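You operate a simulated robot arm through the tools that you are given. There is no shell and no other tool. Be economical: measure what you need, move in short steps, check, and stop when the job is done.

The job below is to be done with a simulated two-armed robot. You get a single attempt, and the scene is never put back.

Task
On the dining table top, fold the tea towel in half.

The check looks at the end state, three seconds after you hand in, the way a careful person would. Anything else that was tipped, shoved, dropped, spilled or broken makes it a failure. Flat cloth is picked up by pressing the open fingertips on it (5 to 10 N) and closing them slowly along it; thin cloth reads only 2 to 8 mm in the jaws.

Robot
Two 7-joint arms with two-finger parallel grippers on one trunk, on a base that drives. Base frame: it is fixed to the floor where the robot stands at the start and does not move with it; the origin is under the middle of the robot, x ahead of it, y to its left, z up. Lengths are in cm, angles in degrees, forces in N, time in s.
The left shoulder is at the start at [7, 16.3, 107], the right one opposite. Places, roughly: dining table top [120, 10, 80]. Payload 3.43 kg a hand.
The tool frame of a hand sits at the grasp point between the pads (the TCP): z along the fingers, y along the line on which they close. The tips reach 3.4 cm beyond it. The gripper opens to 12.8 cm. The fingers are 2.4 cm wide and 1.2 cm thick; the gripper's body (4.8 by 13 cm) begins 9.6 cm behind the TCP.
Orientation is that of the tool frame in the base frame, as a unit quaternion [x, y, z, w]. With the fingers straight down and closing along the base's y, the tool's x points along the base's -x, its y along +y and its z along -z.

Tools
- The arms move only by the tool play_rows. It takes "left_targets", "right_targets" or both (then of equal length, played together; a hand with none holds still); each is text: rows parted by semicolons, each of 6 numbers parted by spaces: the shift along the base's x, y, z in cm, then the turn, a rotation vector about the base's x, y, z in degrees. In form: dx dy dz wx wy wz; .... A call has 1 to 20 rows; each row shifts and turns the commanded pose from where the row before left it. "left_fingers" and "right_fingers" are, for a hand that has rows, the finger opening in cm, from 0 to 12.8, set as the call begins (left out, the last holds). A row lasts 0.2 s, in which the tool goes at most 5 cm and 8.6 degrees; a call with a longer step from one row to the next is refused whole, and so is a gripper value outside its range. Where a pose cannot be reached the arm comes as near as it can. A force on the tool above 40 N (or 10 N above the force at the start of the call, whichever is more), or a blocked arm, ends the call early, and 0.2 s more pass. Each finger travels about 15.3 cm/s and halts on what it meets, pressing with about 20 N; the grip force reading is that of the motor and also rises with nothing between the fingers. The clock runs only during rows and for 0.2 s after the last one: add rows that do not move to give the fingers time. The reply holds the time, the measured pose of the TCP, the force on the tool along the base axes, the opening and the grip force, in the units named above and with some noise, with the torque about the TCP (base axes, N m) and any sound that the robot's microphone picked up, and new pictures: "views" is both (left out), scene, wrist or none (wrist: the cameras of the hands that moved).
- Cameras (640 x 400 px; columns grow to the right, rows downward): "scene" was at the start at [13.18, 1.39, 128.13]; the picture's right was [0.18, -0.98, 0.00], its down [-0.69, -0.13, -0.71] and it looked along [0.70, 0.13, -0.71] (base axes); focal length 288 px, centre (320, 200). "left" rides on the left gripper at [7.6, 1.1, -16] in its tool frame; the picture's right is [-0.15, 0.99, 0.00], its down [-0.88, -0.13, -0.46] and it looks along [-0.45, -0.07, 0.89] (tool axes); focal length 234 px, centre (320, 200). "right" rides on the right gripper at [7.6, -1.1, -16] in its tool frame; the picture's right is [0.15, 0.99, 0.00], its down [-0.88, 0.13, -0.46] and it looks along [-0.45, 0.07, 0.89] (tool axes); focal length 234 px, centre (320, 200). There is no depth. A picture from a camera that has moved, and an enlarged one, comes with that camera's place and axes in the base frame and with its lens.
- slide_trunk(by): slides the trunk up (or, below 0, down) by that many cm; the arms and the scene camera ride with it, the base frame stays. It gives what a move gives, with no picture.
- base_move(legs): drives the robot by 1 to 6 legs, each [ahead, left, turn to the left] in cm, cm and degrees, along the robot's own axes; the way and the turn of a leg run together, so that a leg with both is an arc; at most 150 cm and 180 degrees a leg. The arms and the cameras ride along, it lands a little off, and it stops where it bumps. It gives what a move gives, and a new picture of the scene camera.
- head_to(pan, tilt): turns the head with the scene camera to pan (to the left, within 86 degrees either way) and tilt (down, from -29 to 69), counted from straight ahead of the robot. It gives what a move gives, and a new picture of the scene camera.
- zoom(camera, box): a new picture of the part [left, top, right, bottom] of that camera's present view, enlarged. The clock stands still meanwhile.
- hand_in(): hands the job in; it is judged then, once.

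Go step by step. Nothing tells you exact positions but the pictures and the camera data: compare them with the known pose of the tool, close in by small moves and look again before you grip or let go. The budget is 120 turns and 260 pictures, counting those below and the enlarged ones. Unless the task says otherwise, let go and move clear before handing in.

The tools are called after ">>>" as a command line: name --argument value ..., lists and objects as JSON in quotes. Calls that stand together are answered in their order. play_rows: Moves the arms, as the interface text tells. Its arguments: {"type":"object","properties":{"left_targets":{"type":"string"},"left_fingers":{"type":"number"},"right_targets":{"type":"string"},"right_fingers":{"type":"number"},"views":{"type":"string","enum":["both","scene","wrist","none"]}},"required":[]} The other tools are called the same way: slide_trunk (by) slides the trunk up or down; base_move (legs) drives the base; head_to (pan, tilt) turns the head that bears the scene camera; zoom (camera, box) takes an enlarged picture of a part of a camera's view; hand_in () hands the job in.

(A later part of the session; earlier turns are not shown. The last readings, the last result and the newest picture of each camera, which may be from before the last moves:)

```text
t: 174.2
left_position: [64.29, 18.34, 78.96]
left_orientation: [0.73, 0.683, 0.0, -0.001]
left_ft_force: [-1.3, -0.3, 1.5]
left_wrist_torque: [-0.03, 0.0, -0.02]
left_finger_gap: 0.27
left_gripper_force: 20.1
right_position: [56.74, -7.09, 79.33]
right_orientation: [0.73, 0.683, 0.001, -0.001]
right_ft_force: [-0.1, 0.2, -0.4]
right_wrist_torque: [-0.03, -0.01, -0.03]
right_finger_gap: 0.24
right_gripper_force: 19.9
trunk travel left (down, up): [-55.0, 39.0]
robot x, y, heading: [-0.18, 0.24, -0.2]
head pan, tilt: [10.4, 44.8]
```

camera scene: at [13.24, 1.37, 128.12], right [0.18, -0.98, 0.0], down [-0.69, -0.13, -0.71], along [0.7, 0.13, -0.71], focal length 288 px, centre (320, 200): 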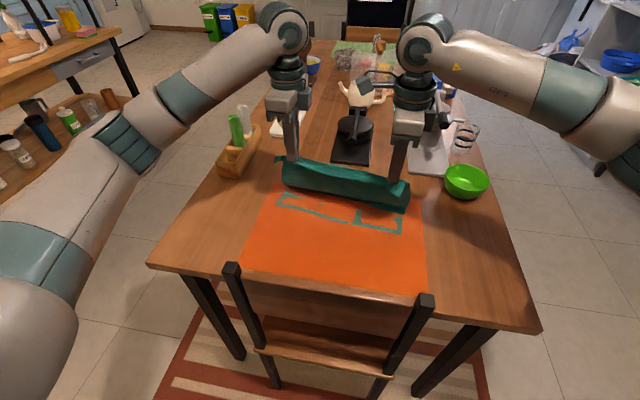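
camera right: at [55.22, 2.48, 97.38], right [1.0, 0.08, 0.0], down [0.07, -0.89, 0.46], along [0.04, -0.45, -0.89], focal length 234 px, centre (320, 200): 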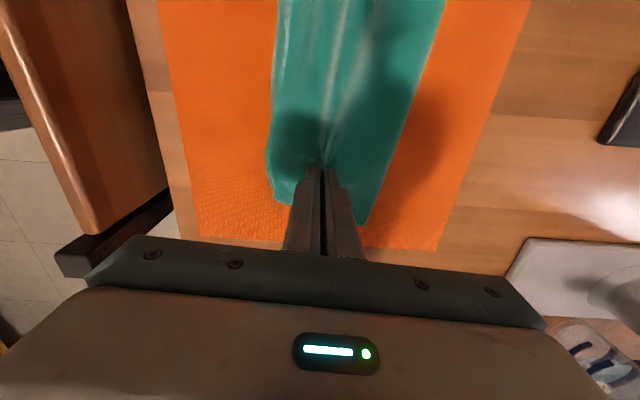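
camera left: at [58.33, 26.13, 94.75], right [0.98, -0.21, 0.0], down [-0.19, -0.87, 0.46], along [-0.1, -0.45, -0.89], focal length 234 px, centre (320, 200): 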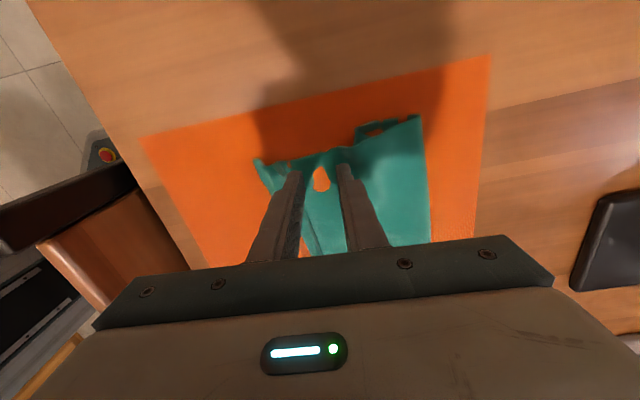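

Caught it with a light touch (2.7 mm, a single ridge). Now I'll draw it up slightly and outward.

>>> play_rows --left_targets "0.3 0 0.8 0 0 0;0.7 -0.1 0.8 0 0 0;0.9 -0.1 0.2 0 0 0;0.9 -0.1 0 0 0 0;0.9 -0.1 0 0 0 0;0.9 -0.1 0 0 0 0;0.6 0 0 0 0 0;0 0 0 0 0 0" --views "none"

>>> zoom --camera "left" --box '[120, 40, 480, 265]'

>>> zoom --camera "scene" --box '[220, 140, 450, 284]'

```text
t: 176.0
left_position: [69.65, 17.61, 80.7]
left_orientation: [0.731, 0.682, -0.001, -0.001]
left_ft_force: [-1.0, -0.6, -0.7]
left_wrist_torque: [-0.04, 0.02, 0.0]
left_finger_gap: 0.29
left_gripper_force: 20.2
right_position: [56.74, -7.16, 79.42]
right_orientation: [0.73, 0.683, 0.0, 0.0]
right_ft_force: [0.7, 2.2, -0.6]
right_wrist_torque: [0.07, -0.05, 0.0]
right_finger_gap: 0.23
right_gripper_force: 19.7
trunk travel left (down, up): [-55.0, 39.0]
robot x, y, heading: [-0.18, -0.03, 0.2]
head pan, tilt: [10.4, 44.8]
```

```text
1.78 times, centred on (300, 152) of left
camera zoom: at [71.23, 25.15, 96.69], right [0.98, -0.21, 0.0], down [-0.19, -0.87, 0.46], along [-0.1, -0.45, -0.89], focal length 416 px, centre (356, 284)
```

zoom: 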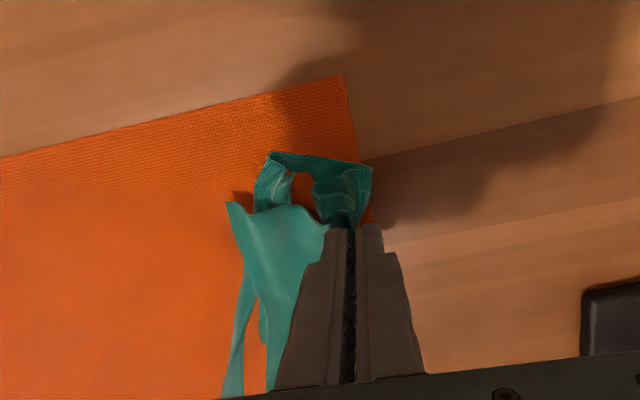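

```text
2.78 times, centred on (335, 212) of scene
camera zoom: at [13.18, 1.39, 128.13], right [0.18, -0.98, 0.0], down [-0.69, -0.13, -0.71], along [0.7, 0.13, -0.71], focal length 799 px, centre (278, 167)
```

zoom: 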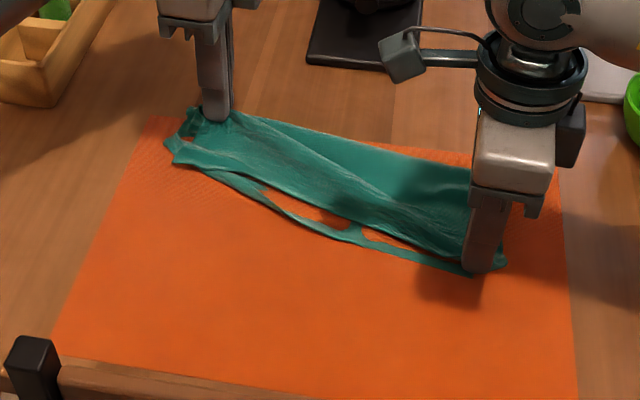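

Everything slid together because the towel has so little friction. A better idea is to pinch both edges (hem and lower edge, now nearly aligned) together at each end and lift, so gravity hangs the fold at the true midline. Then I lay it down. First I'll release the crest and check both ends.

>>> play_rows --left_targets "0 0 -0.9 0 0 0;0 0 -0.7 0 0 0;0 0 0 0 0 0" --right_targets "0 0 -0.3 0 0 0;0 0 -0.3 0 0 0;0 0 0 0 0 0" --views "none"

>>> play_rows --left_targets "0 0 0 0 0 0;0 0 0 0 0 0;0 0 1 0 0 0;0 0 2 0 0 0;-1.2 0.5 2 0 0 0;-1.2 0.4 0 0 0 0;-1.2 0.3 0 0 0 0;0 0 0 0 0 0" --right_targets "0 0 0 0 0 0;0 0 0 0 0 0;0 0 1 0 0 0;0 0 2 0 0 0;0 0 2 0 0 0;0 0 0 0 0 0;0 0 0 0 0 0;0 0 0 0 0 0" --left_fingers 3.6 --right_fingers 3.6 --views "none"

>>> zoom --camera "left" --box '[160, 40, 480, 240]'

>>> zoom --camera "right" --box '[160, 40, 480, 240]'

```text
t: 176.8
left_position: [69.58, 17.82, 79.02]
left_orientation: [0.731, 0.682, 0.0, -0.001]
left_ft_force: [-1.2, -1.1, 0.7]
left_wrist_torque: [-0.04, 0.02, 0.0]
left_finger_gap: 0.26
left_gripper_force: 20.0
right_position: [56.77, -7.17, 78.7]
right_orientation: [0.729, 0.684, 0.001, 0.0]
right_ft_force: [0.5, 1.2, 5.3]
right_wrist_torque: [0.08, -0.05, -0.02]
right_finger_gap: 0.24
right_gripper_force: 20.1
trunk travel left (down, up): [-55.0, 39.0]
robot x, y, heading: [-0.07, -0.39, -0.1]
head pan, tilt: [10.4, 44.8]
```

```text
t: 178.6
left_position: [66.02, 18.97, 84.14]
left_orientation: [0.731, 0.683, 0.0, -0.001]
left_ft_force: [1.1, 1.0, -0.4]
left_wrist_torque: [-0.02, 0.02, 0.0]
left_finger_gap: 3.6
left_gripper_force: 0.1
right_position: [56.73, -7.16, 83.6]
right_orientation: [0.73, 0.683, 0.0, 0.0]
right_ft_force: [-0.6, 0.0, 0.7]
right_wrist_torque: [-0.01, -0.02, -0.02]
right_finger_gap: 3.6
right_gripper_force: 0.1
trunk travel left (down, up): [-55.0, 39.0]
robot x, y, heading: [0.14, -0.01, 0.1]
head pan, tilt: [10.4, 44.8]
```

```text
2.00 times, centred on (320, 140) of left
camera zoom: at [67.66, 26.37, 100.04], right [0.98, -0.21, 0.0], down [-0.19, -0.87, 0.46], along [-0.1, -0.44, -0.89], focal length 468 px, centre (320, 320)
```

zoom: 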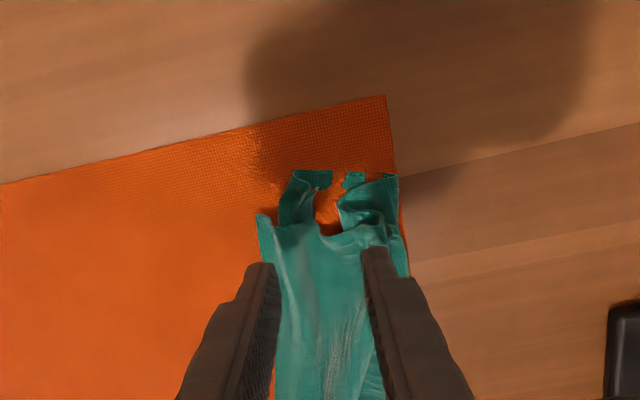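

```text
2.00 times, centred on (320, 140) of right
camera zoom: at [56.1, 0.49, 99.48], right [1.0, 0.08, 0.0], down [0.07, -0.89, 0.46], along [0.04, -0.45, -0.89], focal length 468 px, centre (320, 320)
```

zoom: 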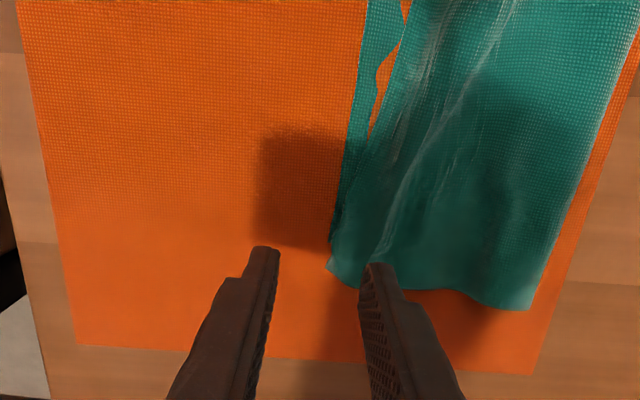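

The right end is a good fold already (edges aligned, depth ≈ 11.4 cm). The left edges are at x 63–65.5. I'll position to pinch both layers at each end with a firm press.

>>> play_rows --left_targets "-1 0.9 0 0 0 0;0 0 -1.5 0 0 0;0 0 -1.8 0 0 0;0 0 -1.2 0 0 0;0 0 -0.6 0 0 0;0 0 -0.3 0 0 0;0 0 -0.2 0 0 0;0 0 0 0 0 0" --right_targets "1.6 0.4 0 0 0 0;1.6 0.3 -1.5 0 0 0;0 0 -1.6 0 0 0;0 0 -1 0 0 0;0 0 -0.5 0 0 0;0 0 -0.3 0 0 0;0 0 -0.15 0 0 0;0 0 0 0 0 0" --left_fingers 3.2 --right_fingers 3.2 --views "none"

```text
t: 180.4
left_position: [65.04, 19.68, 78.71]
left_orientation: [0.731, 0.682, 0.001, 0.001]
left_ft_force: [0.8, -0.1, 11.9]
left_wrist_torque: [-0.07, -0.29, 0.01]
left_finger_gap: 3.25
left_gripper_force: 0.2
right_position: [59.88, -6.46, 78.62]
right_orientation: [0.73, 0.683, 0.001, 0.001]
right_ft_force: [0.9, 0.3, 2.4]
right_wrist_torque: [0.01, 0.02, 0.0]
right_finger_gap: 3.21
right_gripper_force: 0.0
trunk travel left (down, up): [-55.0, 39.0]
robot x, y, heading: [0.26, 0.01, -0.2]
head pan, tilt: [10.4, 44.8]
```

>>> play_rows --left_targets "0 0 -0.12 0 0 0;0 0 0 0 0 0" --right_targets "0 0 -0.15 0 0 0;0 0 -0.12 0 0 0" --left_fingers 2.6 --right_fingers 2.8 --views "none"

>>> play_rows --left_targets "0 0 0 0 0 0;0 0 0 0 0 0" --right_targets "0 0 0 0 0 0;0 0 0 0 0 0" --left_fingers 1.7 --right_fingers 1.7 --views "none"

>>> play_rows --left_targets "0 0 0 0 0 0;0 0 0 0 0 0;0 0 0 0 0 0;0 0 0 0 0 0" --right_targets "0 0 0 0 0 0;0 0 0 0 0 0;0 0 0 0 0 0;0 0 0 0 0 0" --left_fingers 0 --right_fingers 0 --views "none"

```text
t: 181.0
left_position: [64.85, 19.71, 78.59]
left_orientation: [0.731, 0.682, 0.001, 0.001]
left_ft_force: [-0.9, 0.2, 16.6]
left_wrist_torque: [-0.09, -0.3, -0.01]
left_finger_gap: 2.5
left_gripper_force: 0.1
right_position: [59.76, -6.41, 78.67]
right_orientation: [0.73, 0.684, 0.002, 0.001]
right_ft_force: [1.0, -2.0, 14.2]
right_wrist_torque: [-0.09, 0.12, 0.02]
right_finger_gap: 2.74
right_gripper_force: 0.1
trunk travel left (down, up): [-55.0, 39.0]
robot x, y, heading: [0.2, 0.13, 0.2]
head pan, tilt: [10.4, 44.8]
```

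```text
t: 181.6
left_position: [64.87, 19.78, 78.69]
left_orientation: [0.731, 0.683, 0.0, 0.0]
left_ft_force: [-1.6, -0.1, 17.2]
left_wrist_torque: [-0.11, -0.28, -0.02]
left_finger_gap: 1.67
left_gripper_force: 0.1
right_position: [59.83, -6.44, 78.64]
right_orientation: [0.73, 0.683, 0.002, 0.001]
right_ft_force: [1.1, 0.1, 20.1]
right_wrist_torque: [0.01, 0.12, 0.02]
right_finger_gap: 1.62
right_gripper_force: 0.0
trunk travel left (down, up): [-55.0, 39.0]
robot x, y, heading: [-0.13, 0.23, 0.3]
head pan, tilt: [10.4, 44.8]
```

```text
t: 182.6
left_position: [64.83, 19.81, 78.7]
left_orientation: [0.731, 0.682, 0.002, 0.001]
left_ft_force: [2.9, -1.2, 17.4]
left_wrist_torque: [-0.13, -0.26, -0.02]
left_finger_gap: 0.48
left_gripper_force: 19.9
right_position: [59.83, -6.38, 78.58]
right_orientation: [0.73, 0.683, 0.003, 0.001]
right_ft_force: [3.0, 1.6, 28.9]
right_wrist_torque: [-0.02, -0.07, 0.0]
right_finger_gap: 0.34
right_gripper_force: 19.3
trunk travel left (down, up): [-55.0, 39.0]
robot x, y, heading: [0.01, 0.05, -0.1]
head pan, tilt: [10.4, 44.8]
```

Gaps are 4.8 and 3.4 mm, likely both layers. I'll lift high slowly and look.

>>> play_rows --left_targets "0 0 1 0 0 0;0 0 1.5 0 0 0;0 0 1.5 0 0 0;0 0 1.5 0 0 0;0 0 1.5 0 0 0;0 0 1.5 0 0 0;0 0 1.5 0 0 0;0 0 1.5 0 0 0;0 0 1.5 0 0 0;0 0 1.5 0 0 0;0 0 0 0 0 0;0 0 0 0 0 0" --right_targets "0 0 1 0 0 0;0 0 1.5 0 0 0;0 0 1.5 0 0 0;0 0 1.5 0 0 0;0 0 1.5 0 0 0;0 0 1.5 0 0 0;0 0 1.5 0 0 0;0 0 1.5 0 0 0;0 0 1.5 0 0 0;0 0 1.5 0 0 0;0 0 0 0 0 0;0 0 0 0 0 0" --views "scene"

>>> zoom --camera "scene" --box '[220, 110, 450, 254]'

>>> zoom --camera "left" --box '[120, 0, 560, 275]'

```text
t: 185.2
left_position: [64.96, 19.9, 92.96]
left_orientation: [0.73, 0.683, -0.001, 0.0]
left_ft_force: [0.0, -0.3, 0.0]
left_wrist_torque: [-0.02, -0.04, 0.0]
left_finger_gap: 0.47
left_gripper_force: 20.1
right_position: [59.88, -6.42, 92.89]
right_orientation: [0.73, 0.683, 0.0, 0.0]
right_ft_force: [0.2, 1.1, 0.1]
right_wrist_torque: [0.03, 0.03, -0.01]
right_finger_gap: 0.33
right_gripper_force: 20.5
trunk travel left (down, up): [-55.0, 39.0]
robot x, y, heading: [0.14, 0.35, -0.0]
head pan, tilt: [10.4, 44.8]
camera scene: at [13.17, 1.39, 128.13], right [0.18, -0.98, 0.0], down [-0.69, -0.13, -0.71], along [0.7, 0.13, -0.71], focal length 288 px, centre (320, 200)
```

scene: 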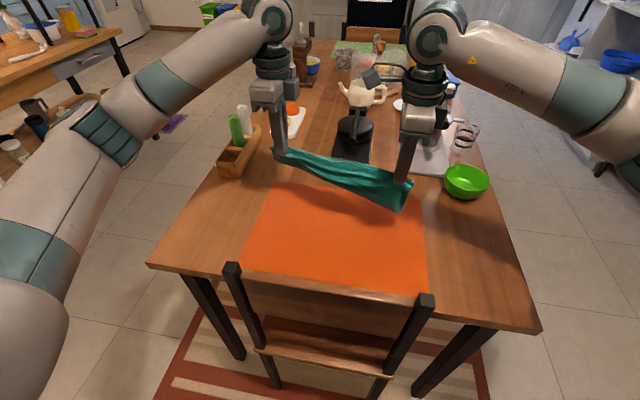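

```text
2.78 times, centred on (335, 182) of scene
camera zoom: at [13.17, 1.39, 128.13], right [0.18, -0.98, 0.0], down [-0.69, -0.13, -0.71], along [0.7, 0.13, -0.71], focal length 799 px, centre (278, 250)
```

zoom: 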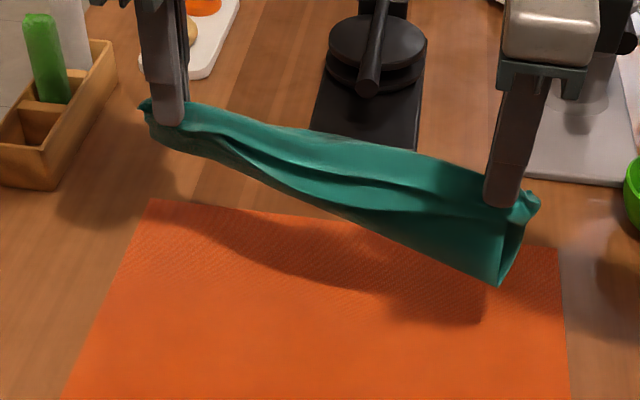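

```text
1.45 times, centred on (340, 138) of left
camera zoom: at [66.65, 27.28, 108.92], right [0.98, -0.21, 0.0], down [-0.19, -0.87, 0.46], along [-0.1, -0.45, -0.89], focal length 341 px, centre (291, 291)
```

zoom: 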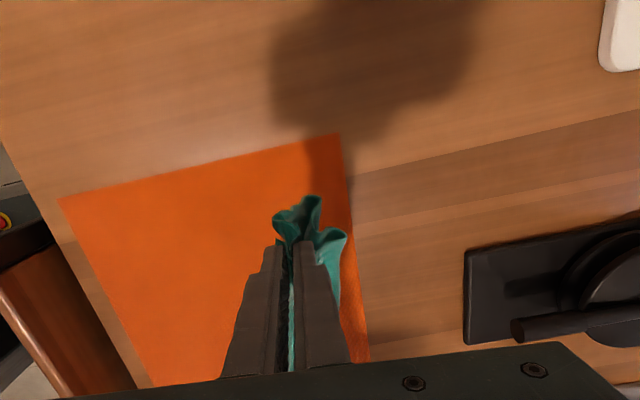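

Both layers came up and the mat stayed put. The right end hangs as a proper fold, but the left pinch caught the S as well. I'll lower again, keep the right pinch, and regrip the left nearer the edges only.

>>> play_rows --left_targets "0 0.2 -1.5 0 0 0;0 0.2 -1.5 0 0 0;0 0.2 -1.5 0 0 0;0 0.2 -1.5 0 0 0;0 0.2 -1.5 0 0 0;0 0 -1.5 0 0 0;0 0 -1.5 0 0 0;0 0 -1.3 0 0 0;0 0 -1 0 0 0;0 0 -0.9 0 0 0;0 0 0 0 0 0" --right_targets "0 0 -1.2 0 0 0;0 0 -1.2 0 0 0;0 0 -1.2 0 0 0;0 0 -1.2 0 0 0;0 0 -1.2 0 0 0;0 0 -1.2 0 0 0;0 0 -1.2 0 0 0;0 0 -1 0 0 0;0 0 -0.5 0 0 0;0 0 0 0 0 0;0 0 0 0 0 0" --views "none"

>>> play_rows --left_targets "0 0 0 0 0 0;0 0 0 0 0 0;0 0 1 0 0 0;0 0 2 0 0 0;0 0 3 0 0 0;0 2 0 0 0 0;0 0 0 0 0 0" --left_fingers 3 --views "none"

>>> zoom --camera "left" --box '[160, 60, 480, 260]'

>>> zoom --camera "scene" --box '[220, 120, 450, 264]'

```text
t: 187.6
left_position: [65.01, 20.82, 79.19]
left_orientation: [0.731, 0.683, 0.0, -0.001]
left_ft_force: [-1.4, -8.2, 4.3]
left_wrist_torque: [-0.33, 0.1, -0.03]
left_finger_gap: 0.47
left_gripper_force: 20.1
right_position: [59.93, -6.3, 83.02]
right_orientation: [0.73, 0.683, 0.0, 0.001]
right_ft_force: [2.0, 9.2, -1.3]
right_wrist_torque: [0.26, -0.05, -0.01]
right_finger_gap: 0.33
right_gripper_force: 20.1
trunk travel left (down, up): [-55.0, 39.0]
robot x, y, heading: [0.07, -0.03, 0.0]
head pan, tilt: [10.4, 44.8]
```

```text
t: 189.2
left_position: [64.95, 22.91, 85.24]
left_orientation: [0.731, 0.682, 0.0, -0.002]
left_ft_force: [-0.3, -0.3, -0.5]
left_wrist_torque: [0.01, 0.01, 0.01]
left_finger_gap: 3.0
left_gripper_force: 0.1
right_position: [59.95, -6.53, 82.9]
right_orientation: [0.73, 0.683, -0.001, 0.0]
right_ft_force: [-0.7, -0.4, -0.1]
right_wrist_torque: [0.02, 0.03, 0.0]
right_finger_gap: 0.34
right_gripper_force: 20.1
trunk travel left (down, up): [-55.0, 39.0]
robot x, y, heading: [0.07, -0.14, 0.0]
head pan, tilt: [10.4, 44.8]
```

```text
2.00 times, centred on (320, 160) of left
camera zoom: at [66.58, 30.22, 101.21], right [0.98, -0.21, 0.0], down [-0.19, -0.87, 0.46], along [-0.1, -0.44, -0.89], focal length 468 px, centre (320, 280)
```

zoom: 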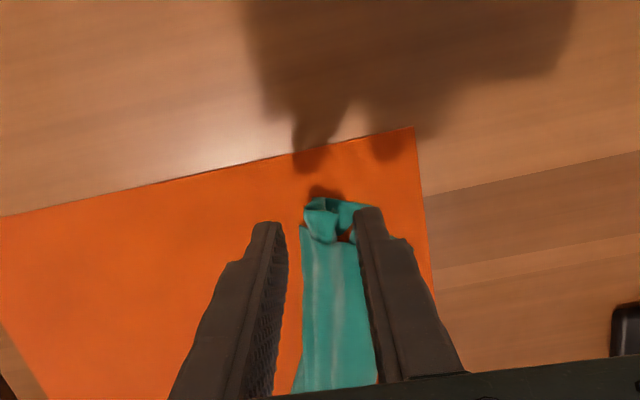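

```text
2.78 times, centred on (335, 192) of scene
camera zoom: at [13.19, 1.31, 128.13], right [0.18, -0.98, 0.0], down [-0.69, -0.13, -0.71], along [0.7, 0.13, -0.71], focal length 799 px, centre (278, 222)
```

zoom: 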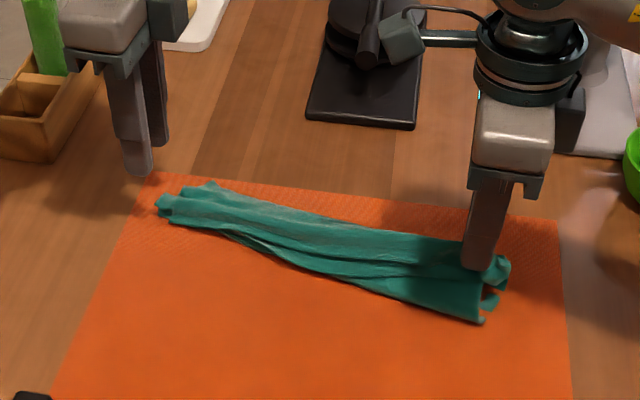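

The left is now bunched. I'll set the right end down too, release, and take a clear look to plan a clean spread-out.

>>> play_rows --right_targets "0 0 -1.5 0 0 0;0.5 0 -1.5 0 0 0;0.5 0 -1 0 0 0;0 0 0 0 0 0" --views "none"

>>> play_rows --left_targets "0 0 2 0 0 0;0 2 2 0 0 0;0 2 0 0 0 0;0 0 0 0 0 0;0 0 0 0 0 0;0 0 0 0 0 0;0 0 0 0 0 0;0 0 0 0 0 0" --right_targets "0 0 0 0 0 0;0 0 0 0 0 0;0 0 1 0 0 0;0 0 3 0 0 0;0 -2 4 0 0 0;0 -4 0 0 0 0;0 -4 0 0 0 0;0 0 0 0 0 0" --right_fingers 3.2 --views "none"

>>> zoom --camera "scene" --box '[250, 150, 430, 263]'

>>> zoom --camera "right" --box '[160, 0, 560, 250]'

>>> zoom --camera "left" --box '[160, 100, 480, 300]'

```text
t: 190.2
left_position: [64.87, 22.9, 85.2]
left_orientation: [0.731, 0.682, 0.0, 0.0]
left_ft_force: [-0.6, -0.5, -0.9]
left_wrist_torque: [0.0, -0.03, 0.02]
left_finger_gap: 2.98
left_gripper_force: 0.0
right_position: [61.02, -6.34, 78.78]
right_orientation: [0.73, 0.683, 0.001, 0.0]
right_ft_force: [-0.5, -0.5, 2.1]
right_wrist_torque: [-0.02, -0.04, 0.01]
right_finger_gap: 0.33
right_gripper_force: 19.9
trunk travel left (down, up): [-55.0, 39.0]
robot x, y, heading: [0.14, 0.17, -0.2]
head pan, tilt: [10.4, 44.8]
```

```text
t: 192.0
left_position: [64.94, 27.06, 89.11]
left_orientation: [0.731, 0.683, -0.001, -0.001]
left_ft_force: [0.2, -0.5, -0.5]
left_wrist_torque: [0.03, -0.01, 0.02]
left_finger_gap: 2.98
left_gripper_force: 0.0
right_position: [60.78, -16.28, 86.88]
right_orientation: [0.73, 0.684, -0.001, 0.0]
right_ft_force: [-0.3, 0.8, -0.6]
right_wrist_torque: [-0.02, -0.03, -0.04]
right_finger_gap: 3.19
right_gripper_force: 0.1
trunk travel left (down, up): [-55.0, 39.0]
robot x, y, heading: [0.02, 0.08, 0.2]
head pan, tilt: [10.4, 44.8]
```

```text
3.54 times, centred on (340, 206) of scene
camera zoom: at [13.22, 1.48, 128.12], right [0.18, -0.98, 0.0], down [-0.69, -0.13, -0.71], along [0.7, 0.13, -0.71], focal length 1018 px, centre (249, 177)
```

zoom: 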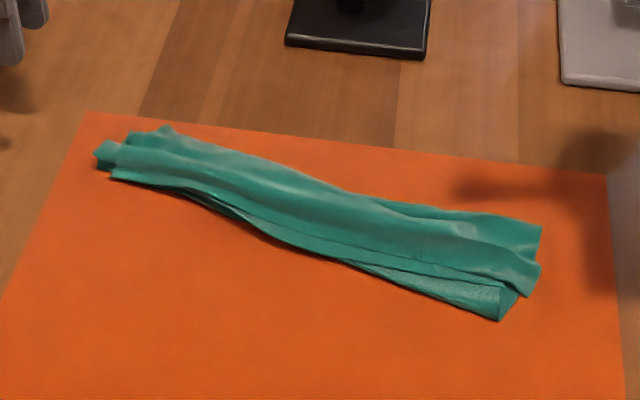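

```text
1.60 times, centred on (360, 125) of right
camera zoom: at [60.22, -8.73, 102.75], right [1.0, 0.08, 0.0], down [0.07, -0.89, 0.46], along [0.04, -0.45, -0.89], focal length 375 px, centre (256, 320)
```

zoom: 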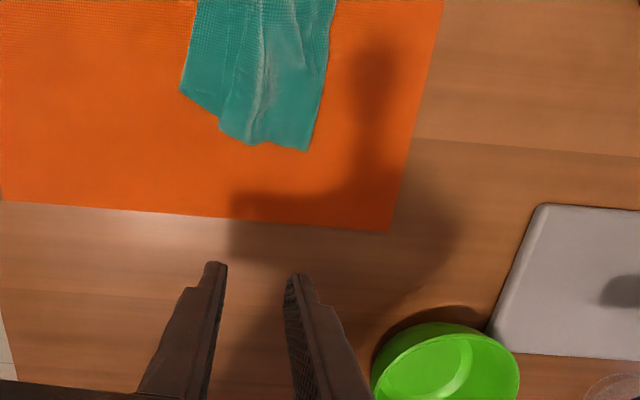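

```text
2.00 times, centred on (320, 200) of left
camera zoom: at [66.62, 34.37, 105.15], right [0.98, -0.21, 0.0], down [-0.19, -0.87, 0.46], along [-0.1, -0.45, -0.89], focal length 468 px, centre (320, 200)
```

zoom: 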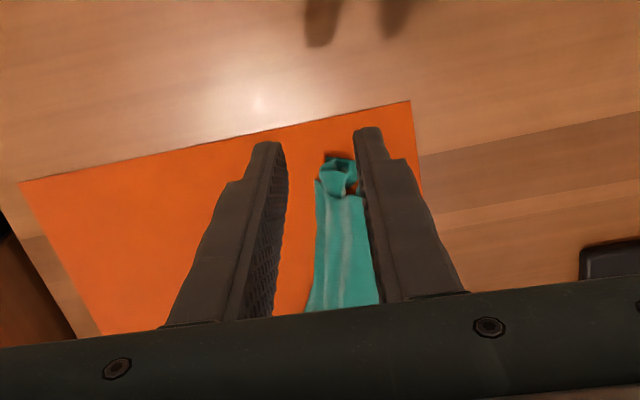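

>>> zoom --camera "scene" --box '[345, 195, 415, 245]'

>>> zoom --camera "right" --box '[260, 0, 380, 100]'

```text
8.00 times, centred on (380, 220) of scene
camera zoom: at [13.22, 1.48, 128.12], right [0.18, -0.98, 0.0], down [-0.69, -0.13, -0.71], along [0.7, 0.13, -0.71], focal length 2301 px, centre (-160, 40)
```

zoom: 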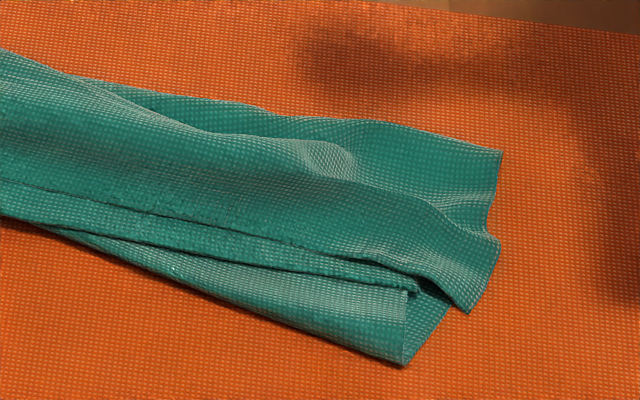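

```text
4.00 times, centred on (320, 50) of right
camera zoom: at [60.22, -8.73, 102.75], right [1.0, 0.08, 0.0], down [0.07, -0.89, 0.46], along [0.04, -0.45, -0.89], focal length 937 px, centre (320, 800)
```

zoom: 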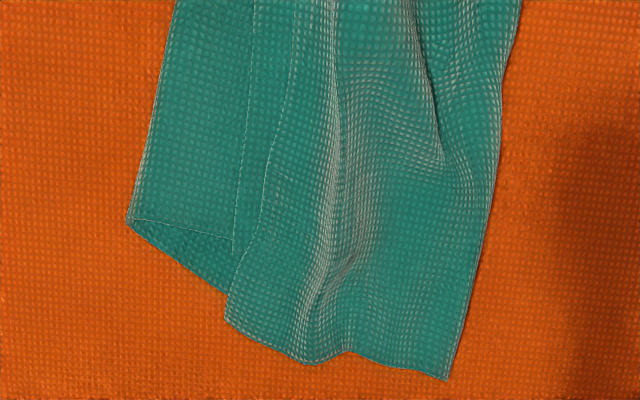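

I can read it now: at the right end, the edges sit near the standing pinch ridge and the fold lies toward me underneath. I'll regrip that ridge, lift the whole towel high so it hangs free and the left S falls out, then look.

>>> play_rows --right_targets "0.1 3.4 0 0 0 0;0 3.3 0 0 0 0;0 3.2 0 0 0 0;0 0 -2.5 0 0 0;0 0 -2.5 0 0 0;0 0 -2 0 0 0;0 0 -0.9 0 0 0;0 0 -0.3 0 0 0;0 0 -0.1 0 0 0;0 0 0 0 0 0" --right_fingers 3.2 --views "none"

>>> play_rows --right_targets "0 0 -0.1 0 0 0;0 0 0 0 0 0" --right_fingers 1.8 --views "none"

>>> play_rows --right_targets "0 0 0 0 0 0;0 0 0 0 0 0;0 0 0 0 0 0;0 0 0 0 0 0" --right_fingers 0 --views "none"

>>> play_rows --right_targets "0 0 1 0 0 0;0 0.2 2 0 0 0;0 0.3 2 0 0 0;0 0.3 2 0 0 0;0 0.3 2 0 0 0;0 0.3 2 0 0 0;0 0.3 2 0 0 0;0 0.3 2 0 0 0;0 0.3 2 0 0 0;0 0.3 2 0 0 0;0 0.3 2 0 0 0;0 0.3 2 0 0 0;0 0.3 2 0 0 0;0 0.3 2 0 0 0;0 0.3 2 0 0 0;0 0 0 0 0 0;0 0 0 0 0 0" --views "scene"

```text
t: 194.2
left_position: [64.91, 26.84, 89.26]
left_orientation: [0.731, 0.683, 0.0, 0.0]
left_ft_force: [0.4, -0.1, 0.5]
left_wrist_torque: [0.0, -0.03, 0.02]
left_finger_gap: 3.02
left_gripper_force: 0.0
right_position: [61.07, -6.54, 78.85]
right_orientation: [0.73, 0.683, 0.0, 0.001]
right_ft_force: [0.1, -1.0, 9.8]
right_wrist_torque: [-0.03, 0.16, 0.04]
right_finger_gap: 3.15
right_gripper_force: 0.1
trunk travel left (down, up): [-55.0, 39.0]
robot x, y, heading: [0.2, 0.02, 0.3]
head pan, tilt: [10.4, 44.8]
```

```text
t: 194.8
left_position: [64.8, 26.83, 89.35]
left_orientation: [0.731, 0.683, 0.0, 0.0]
left_ft_force: [0.0, 0.3, -0.3]
left_wrist_torque: [-0.02, -0.01, -0.01]
left_finger_gap: 3.01
left_gripper_force: 0.0
right_position: [61.05, -6.36, 78.83]
right_orientation: [0.73, 0.683, 0.001, 0.001]
right_ft_force: [2.5, -0.2, 18.2]
right_wrist_torque: [0.0, 0.11, 0.0]
right_finger_gap: 1.62
right_gripper_force: 0.0
trunk travel left (down, up): [-55.0, 39.0]
robot x, y, heading: [-0.05, 0.04, 0.1]
head pan, tilt: [10.4, 44.8]
```

```text
t: 195.8
left_position: [64.92, 26.89, 89.35]
left_orientation: [0.731, 0.683, 0.001, 0.0]
left_ft_force: [0.7, -0.5, -0.3]
left_wrist_torque: [-0.02, 0.02, 0.03]
left_finger_gap: 3.0
left_gripper_force: 0.0
right_position: [60.9, -6.48, 78.73]
right_orientation: [0.73, 0.683, 0.001, 0.001]
right_ft_force: [0.1, -0.5, 21.3]
right_wrist_torque: [-0.02, 0.12, -0.03]
right_finger_gap: 0.34
right_gripper_force: 19.9
trunk travel left (down, up): [-55.0, 39.0]
robot x, y, heading: [-0.05, -0.22, 0.2]
head pan, tilt: [10.4, 44.8]
```

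```text
t: 199.4
left_position: [65.0, 26.92, 89.19]
left_orientation: [0.731, 0.683, -0.001, -0.001]
left_ft_force: [-0.3, -0.2, -0.4]
left_wrist_torque: [0.01, -0.03, -0.02]
left_finger_gap: 2.98
left_gripper_force: 0.0
right_position: [60.97, -2.35, 107.54]
right_orientation: [0.73, 0.683, 0.0, -0.001]
right_ft_force: [-0.1, -0.8, -1.1]
right_wrist_torque: [0.01, 0.01, 0.04]
right_finger_gap: 0.33
right_gripper_force: 19.9
trunk travel left (down, up): [-55.0, 39.0]
robot x, y, heading: [-0.16, 0.55, 0.1]
head pan, tilt: [10.4, 44.8]
camera scene: at [13.17, 1.41, 128.13], right [0.18, -0.98, 0.0], down [-0.69, -0.13, -0.71], along [0.7, 0.13, -0.71], focal length 288 px, centre (320, 200)
```

scene: 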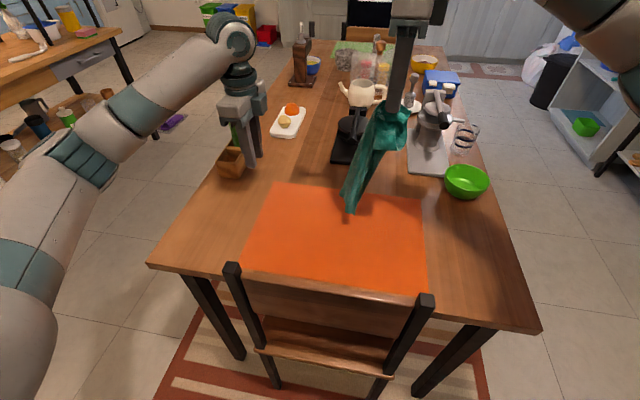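

The towel hangs freely from the right hand and the mat is untouched. I'll zoom in.

>>> zoom --camera "scene" --box '[320, 90, 430, 220]'

>>> zoom --camera "right" --box '[160, 0, 480, 240]'

```text
3.08 times, centred on (375, 155) of scene
camera zoom: at [13.17, 1.41, 128.13], right [0.18, -0.98, 0.0], down [-0.69, -0.13, -0.71], along [0.7, 0.13, -0.71], focal length 885 px, centre (151, 338)
```

zoom: 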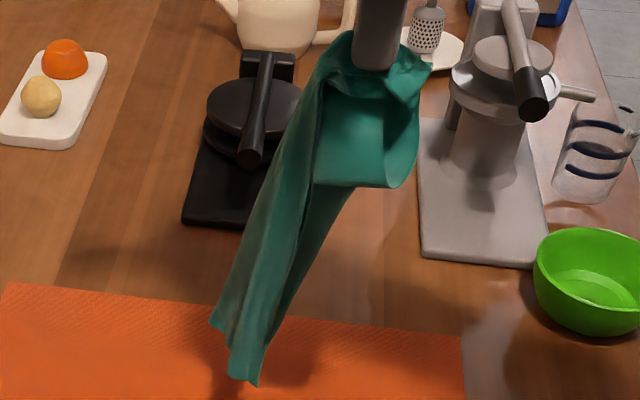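

```text
1.67 times, centred on (320, 120) of right
camera zoom: at [60.36, 5.24, 123.42], right [1.0, 0.08, 0.0], down [0.07, -0.89, 0.46], along [0.04, -0.45, -0.89], focal length 390 px, centre (320, 333)
```

zoom: 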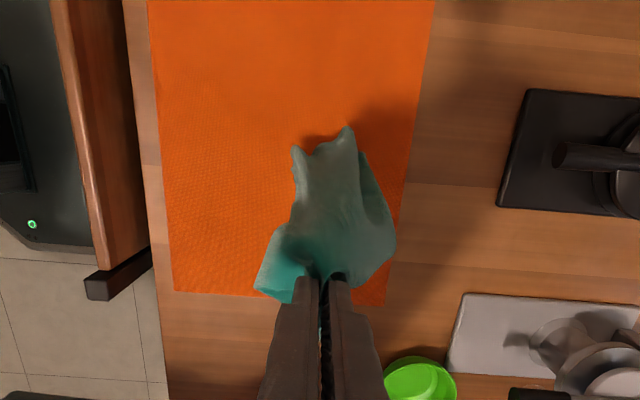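

The towel hangs doubled: the open edges on the near side (lower tip at ≈[58.5,5,85]) and the fold on the far side. I'll move left a bit and lay the strip down along y from its left end, so it settles as a flat double layer.

>>> play_rows --left_targets "0 2 1 0 0 0;0 2 1 0 0 0;0 2 0 0 0 0;0 2 0 0 0 0;0 1 0 0 0 0;0 0 0 0 0 0;0 0 0 0 0 0;0 0 0 0 0 0;0 0 0 0 0 0;0 0 0 0 0 0;0 0 0 0 0 0;0 0 0 0 0 0;0 0 0 0 0 0;0 0 0 0 0 0" --right_targets "0 0.8 0.6 0 0 0;0 1.2 0.6 0 0 0;0 1.4 0.4 0 0 0;0 1.4 0.4 0 0 0;0 1.4 0 0 0 0;0 1.4 0 0 0 0;0 1.4 0 0 0 0;0 1.4 0 0 0 0;0 1.3 0 0 0 0;0 1.2 0 0 0 0;0 0.8 0 0 0 0;0 0 0 0 0 0;0 0 0 0 0 0;0 0 0 0 0 0" --views "none"

>>> play_rows --right_targets "0 0 -1.5 0 0 0;0 0 -1.5 0 0 0;0 0 -1.5 0 0 0;0 -2.2 -0.7 0 0 0;0 -2.2 -0.9 0 0 0;0 -2.1 -1.1 0 0 0;0 -2 -1.3 0 0 0;0 -1.9 -1.4 0 0 0;0 -1.7 -1.6 0 0 0;0 -1.6 -1.7 0 0 0;0 -1.4 -1.9 0 0 0;0 -1.3 -2 0 0 0;0 -1.1 -2.1 0 0 0;0 -0.9 -2.2 0 0 0;0 -0.7 -2.2 0 0 0;0 -0.5 -2.3 0 0 0;0 -0.3 -2.2 0 0 0;0 -0.1 -2 0 0 0;0 0 0 0 0 0" --views "none"

>>> zoom --camera "scene" --box '[220, 130, 450, 274]'

```text
t: 202.4
left_position: [65.09, 35.86, 91.21]
left_orientation: [0.731, 0.682, -0.001, -0.001]
left_ft_force: [-0.2, 0.6, -0.6]
left_wrist_torque: [0.01, 0.0, -0.01]
left_finger_gap: 3.0
left_gripper_force: 0.1
right_position: [61.19, 11.27, 109.57]
right_orientation: [0.73, 0.683, 0.0, 0.0]
right_ft_force: [-0.1, -1.0, -0.2]
right_wrist_torque: [-0.02, 0.02, 0.0]
right_finger_gap: 0.34
right_gripper_force: 20.0
trunk travel left (down, up): [-55.0, 39.0]
robot x, y, heading: [0.02, -0.07, 0.0]
head pan, tilt: [10.4, 44.8]
```

```text
t: 206.4
left_position: [64.97, 35.82, 91.24]
left_orientation: [0.731, 0.683, -0.001, -0.001]
left_ft_force: [0.5, -0.3, -0.2]
left_wrist_torque: [0.0, 0.02, -0.03]
left_finger_gap: 2.98
left_gripper_force: 0.1
right_position: [61.0, -8.71, 79.52]
right_orientation: [0.73, 0.684, 0.001, -0.001]
right_ft_force: [0.0, 0.0, 0.8]
right_wrist_torque: [-0.01, 0.0, 0.02]
right_finger_gap: 0.33
right_gripper_force: 19.9
trunk travel left (down, up): [-55.0, 39.0]
robot x, y, heading: [0.14, 0.21, 0.1]
head pan, tilt: [10.4, 44.8]
```

```text
2.78 times, centred on (335, 202) of scene
camera zoom: at [13.16, 1.4, 128.13], right [0.18, -0.98, 0.0], down [-0.69, -0.13, -0.71], along [0.7, 0.13, -0.71], focal length 799 px, centre (278, 194)
```

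zoom: 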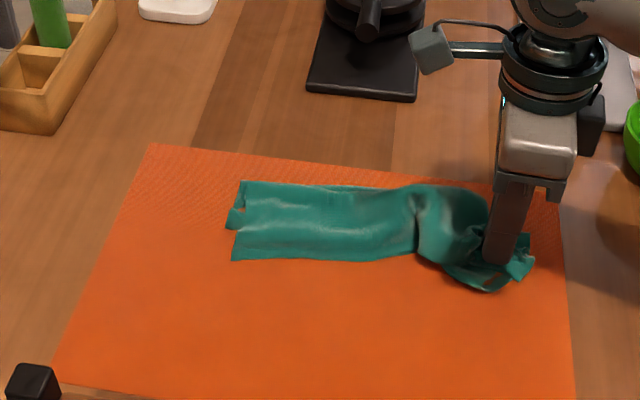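

Much better: the left end is now laid flat and about 10 cm wide, but the right end is bunched since I moved too little. I'll pin the left end lightly with the left hand and draw the right end outward along y.

>>> play_rows --left_targets "-0.5 -4 0 0 0 0;-0.5 -4 0 0 0 0;-0.5 -4.5 0 0 0 0;-0.5 -4.5 0 0 0 0;-0.5 -4.5 0 0 0 0;0 0 -4 0 0 0;0 0 -4 0 0 0;0 0 -2.5 0 0 0;0 0 -1 0 0 0;0 0 -0.7 0 0 0;0 0 -0.3 0 0 0;0 0 0 0 0 0" --left_fingers 2.5 --views "none"

```text
t: 209.0
left_position: [62.56, 14.29, 78.74]
left_orientation: [0.731, 0.682, 0.001, 0.0]
left_ft_force: [-0.1, 0.8, 6.2]
left_wrist_torque: [-0.01, -0.04, -0.01]
left_finger_gap: 2.45
left_gripper_force: 0.0
right_position: [60.9, -8.74, 79.39]
right_orientation: [0.73, 0.683, 0.0, 0.0]
right_ft_force: [0.7, 0.4, 0.1]
right_wrist_torque: [0.03, 0.03, 0.01]
right_finger_gap: 0.36
right_gripper_force: 20.1
trunk travel left (down, up): [-55.0, 39.0]
robot x, y, heading: [0.12, 0.42, -0.1]
head pan, tilt: [10.4, 44.8]
```

>>> play_rows --right_targets "-0.2 -0.3 1.2 0 0 0;-0.3 -0.8 1 0 0 0;-0.3 -0.8 0.3 0 0 0;-0.3 -0.8 0 0 0 0;-0.3 -0.8 0 0 0 0;-0.3 -0.8 0 0 0 0;-0.2 -0.8 -0.3 0 0 0;0 -0.5 -0.8 0 0 0;0 0 -1 0 0 0;0 0 0 0 0 0" --views "none"

>>> zoom --camera "scene" --box '[220, 130, 450, 274]'

```text
t: 211.2
left_position: [62.35, 14.36, 78.76]
left_orientation: [0.73, 0.683, 0.001, 0.0]
left_ft_force: [-1.5, 0.2, 5.7]
left_wrist_torque: [0.0, -0.08, 0.01]
left_finger_gap: 2.46
left_gripper_force: 0.0
right_position: [59.11, -14.32, 79.78]
right_orientation: [0.731, 0.683, 0.0, 0.0]
right_ft_force: [0.3, 0.8, -0.1]
right_wrist_torque: [0.03, 0.03, -0.03]
right_finger_gap: 0.34
right_gripper_force: 19.6
trunk travel left (down, up): [-55.0, 39.0]
robot x, y, heading: [-0.21, -0.13, -0.1]
head pan, tilt: [10.4, 44.8]
```

```text
2.78 times, centred on (335, 202) of scene
camera zoom: at [13.12, 1.39, 128.14], right [0.18, -0.98, 0.0], down [-0.69, -0.13, -0.71], along [0.7, 0.13, -0.7], focal length 799 px, centre (278, 194)
```

zoom: 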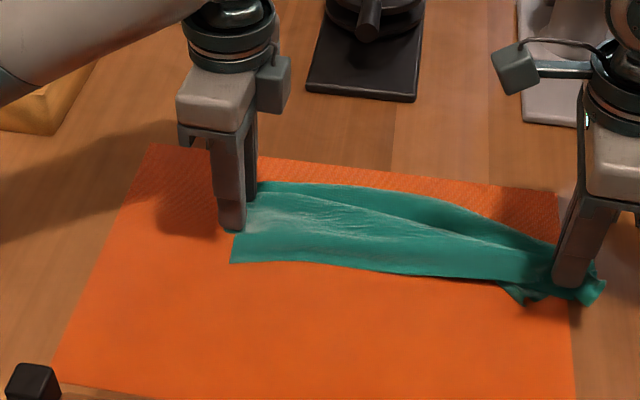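

Straight now, with a clean strip. I'll set the right end down, release both, retract and inspect.

>>> play_rows --right_targets "0 -0.2 -0.7 0 0 0;0 0 -0.3 0 0 0;0 0 0 0 0 0" --views "none"

>>> play_rows --left_targets "0 0 1 0 0 0;0 0 2 0 0 0;0 1 3 0 0 0;0 3 4 0 0 0;0 4 0 0 0 0;0 4 0 0 0 0;0 0 0 0 0 0" --right_targets "0 0 0 0 0 0;0 0 0 0 0 0;0 0 1 0 0 0;0 0 3 0 0 0;0 -2 4 0 0 0;0 -3 2 0 0 0;0 0 0 0 0 0" --right_fingers 3 --views "none"

>>> zoom --camera "scene" --box '[230, 150, 450, 288]'

>>> zoom --camera "right" --box '[160, 0, 560, 250]'

>>> zoom --camera "left" --box '[160, 60, 480, 260]'

```text
t: 212.0
left_position: [62.6, 14.35, 78.8]
left_orientation: [0.731, 0.683, 0.0, 0.0]
left_ft_force: [-0.7, 0.0, 6.0]
left_wrist_torque: [-0.03, -0.09, 0.01]
left_finger_gap: 2.49
left_gripper_force: 0.1
right_position: [59.13, -14.53, 78.85]
right_orientation: [0.73, 0.683, 0.001, 0.001]
right_ft_force: [-0.4, 1.3, 1.3]
right_wrist_torque: [0.01, 0.02, 0.0]
right_finger_gap: 0.34
right_gripper_force: 19.8
trunk travel left (down, up): [-55.0, 39.0]
robot x, y, heading: [0.25, 0.23, -0.1]
head pan, tilt: [10.4, 44.8]
```

```text
t: 213.6
left_position: [62.54, 26.29, 88.58]
left_orientation: [0.731, 0.683, 0.0, -0.001]
left_ft_force: [0.0, -0.2, -0.4]
left_wrist_torque: [0.0, 0.03, 0.0]
left_finger_gap: 2.52
left_gripper_force: 0.1
right_position: [59.23, -19.6, 88.82]
right_orientation: [0.73, 0.684, -0.001, -0.001]
right_ft_force: [-0.3, 0.3, -0.2]
right_wrist_torque: [0.0, -0.01, -0.02]
right_finger_gap: 3.02
right_gripper_force: 0.1
trunk travel left (down, up): [-55.0, 39.0]
robot x, y, heading: [0.09, 0.03, -0.1]
head pan, tilt: [10.4, 44.8]
```

```text
2.90 times, centred on (340, 219) of scene
camera zoom: at [13.26, 1.38, 128.12], right [0.18, -0.98, 0.0], down [-0.69, -0.13, -0.71], along [0.7, 0.13, -0.71], focal length 834 px, centre (262, 145)
```

zoom: 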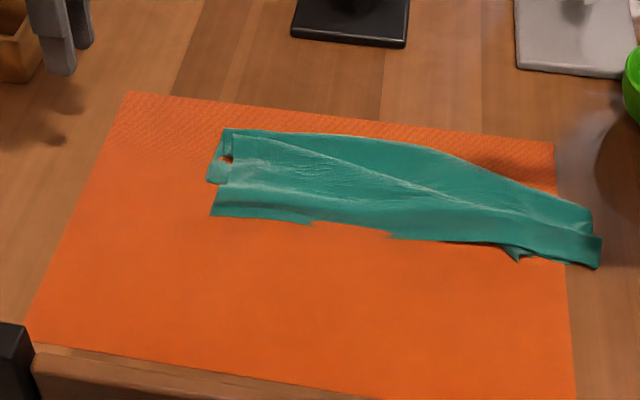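

```text
1.60 times, centred on (360, 125) of right
camera zoom: at [58.56, -11.91, 104.7], right [1.0, 0.08, 0.0], down [0.07, -0.89, 0.46], along [0.04, -0.45, -0.89], focal length 375 px, centre (256, 320)
```

zoom: 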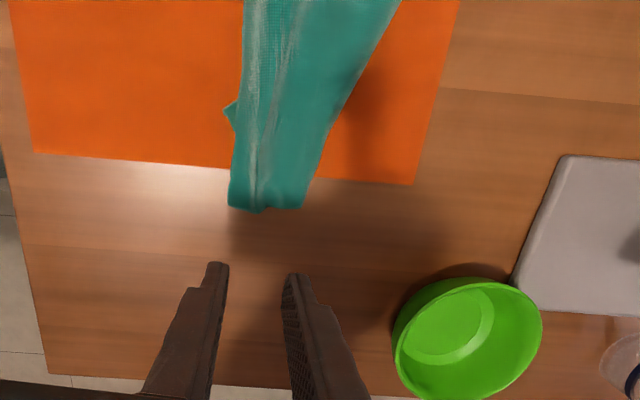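

```text
2.00 times, centred on (320, 160) of left
camera zoom: at [64.14, 33.69, 104.66], right [0.98, -0.21, 0.0], down [-0.19, -0.87, 0.46], along [-0.1, -0.45, -0.89], focal length 468 px, centre (320, 280)
```

zoom: 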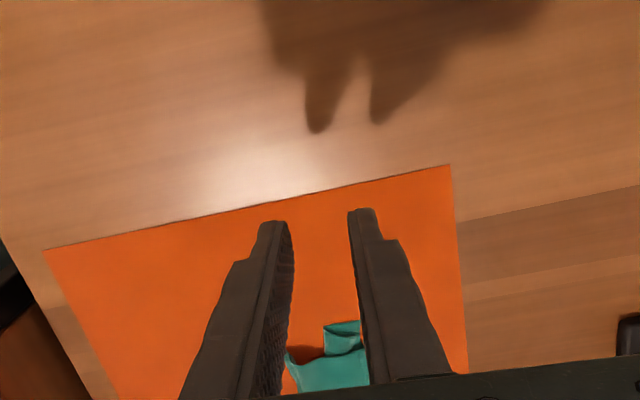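

The left two-thirds is a proper double layer; the right end's body is rolled under. I'll regrip the right edge ridge, lift so that end hangs with its fold down, then lay it back toward me so it spreads to full depth.

>>> play_rows --right_targets "0 2.5 -3 0 0 0;0 2.5 -3 0 0 0;0 0 -2.5 0 0 0;0 0 -0.9 0 0 0;0 0 -0.4 0 0 0;0 0 -0.2 0 0 0;0 0 -0.1 0 0 0;0 0 0 0 0 0" --right_fingers 3 --views "none"

>>> play_rows --right_targets "0 0 -0.05 0 0 0;0 0 0 0 0 0" --right_fingers 1.6 --views "none"

>>> play_rows --right_targets "0 0 0 0 0 0;0 0 0 0 0 0;0 0 0 0 0 0;0 0 0 0 0 0" --right_fingers 0 --views "none"

>>> play_rows --right_targets "0.3 0 1.2 0 0 0;0.5 0.1 1.4 0 0 0;0.7 0.1 1.5 0 0 0;0.9 0.1 1.5 0 0 0;1 0.1 1.5 0 0 0;1.1 0.1 1.5 0 0 0;1.2 0.1 1.5 0 0 0;1.2 0.1 1.5 0 0 0;1.1 0.1 1 0 0 0;0 0 0 0 0 0;0 0 0 0 0 0" --views "none"

>>> zoom --camera "scene" --box '[230, 130, 450, 268]'

```text
t: 215.4
left_position: [62.46, 26.23, 88.83]
left_orientation: [0.73, 0.683, 0.0, -0.002]
left_ft_force: [-0.6, 0.2, 1.2]
left_wrist_torque: [-0.02, -0.01, -0.02]
left_finger_gap: 2.5
left_gripper_force: 0.0
right_position: [59.04, -14.5, 78.77]
right_orientation: [0.73, 0.683, 0.0, 0.0]
right_ft_force: [0.5, -0.1, 1.5]
right_wrist_torque: [-0.03, 0.0, 0.02]
right_finger_gap: 2.99
right_gripper_force: 0.0
trunk travel left (down, up): [-55.0, 39.0]
robot x, y, heading: [-0.1, -0.19, -0.1]
head pan, tilt: [10.4, 44.8]
```

```text
t: 216.0
left_position: [62.45, 26.28, 88.66]
left_orientation: [0.731, 0.682, -0.001, 0.0]
left_ft_force: [-0.8, 0.4, -0.4]
left_wrist_torque: [-0.01, 0.05, 0.02]
left_finger_gap: 2.52
left_gripper_force: 0.1
right_position: [59.06, -14.53, 78.74]
right_orientation: [0.73, 0.684, 0.0, 0.0]
right_ft_force: [-0.1, 0.5, 2.5]
right_wrist_torque: [0.05, 0.08, 0.02]
right_finger_gap: 1.59
right_gripper_force: 0.1
trunk travel left (down, up): [-55.0, 39.0]
robot x, y, heading: [0.18, -0.28, -0.2]
head pan, tilt: [10.4, 44.8]
```

```text
t: 217.0
left_position: [62.37, 26.18, 88.73]
left_orientation: [0.731, 0.683, -0.001, -0.001]
left_ft_force: [1.3, 0.5, -1.2]
left_wrist_torque: [0.03, 0.02, 0.0]
left_finger_gap: 2.47
left_gripper_force: 0.1
right_position: [59.08, -14.54, 78.71]
right_orientation: [0.73, 0.684, 0.001, 0.0]
right_ft_force: [-0.5, 0.9, 3.3]
right_wrist_torque: [0.02, 0.03, 0.0]
right_finger_gap: 0.45
right_gripper_force: 20.3
trunk travel left (down, up): [-55.0, 39.0]
robot x, y, heading: [-0.13, -0.15, 0.2]
head pan, tilt: [10.4, 44.8]
```

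```text
t: 219.4
left_position: [62.46, 26.26, 88.71]
left_orientation: [0.731, 0.683, -0.001, -0.001]
left_ft_force: [0.0, -1.1, 0.1]
left_wrist_torque: [0.01, 0.01, -0.01]
left_finger_gap: 2.49
left_gripper_force: 0.0
right_position: [67.1, -13.69, 91.3]
right_orientation: [0.73, 0.683, 0.0, 0.0]
right_ft_force: [-0.4, -0.7, -0.4]
right_wrist_torque: [-0.02, 0.01, 0.0]
right_finger_gap: 0.46
right_gripper_force: 20.0
trunk travel left (down, up): [-55.0, 39.0]
robot x, y, heading: [-0.15, 0.06, 0.0]
head pan, tilt: [10.4, 44.8]
```

```text
2.90 times, centred on (340, 199) of scene
camera zoom: at [13.19, 1.4, 128.13], right [0.18, -0.98, 0.0], down [-0.69, -0.13, -0.71], along [0.7, 0.13, -0.71], focal length 834 px, centre (262, 203)
```

zoom: 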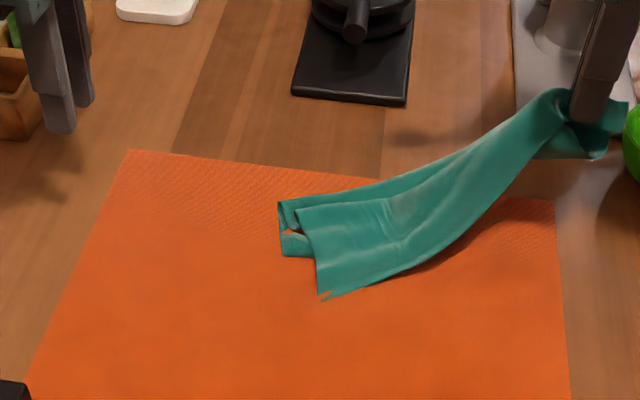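

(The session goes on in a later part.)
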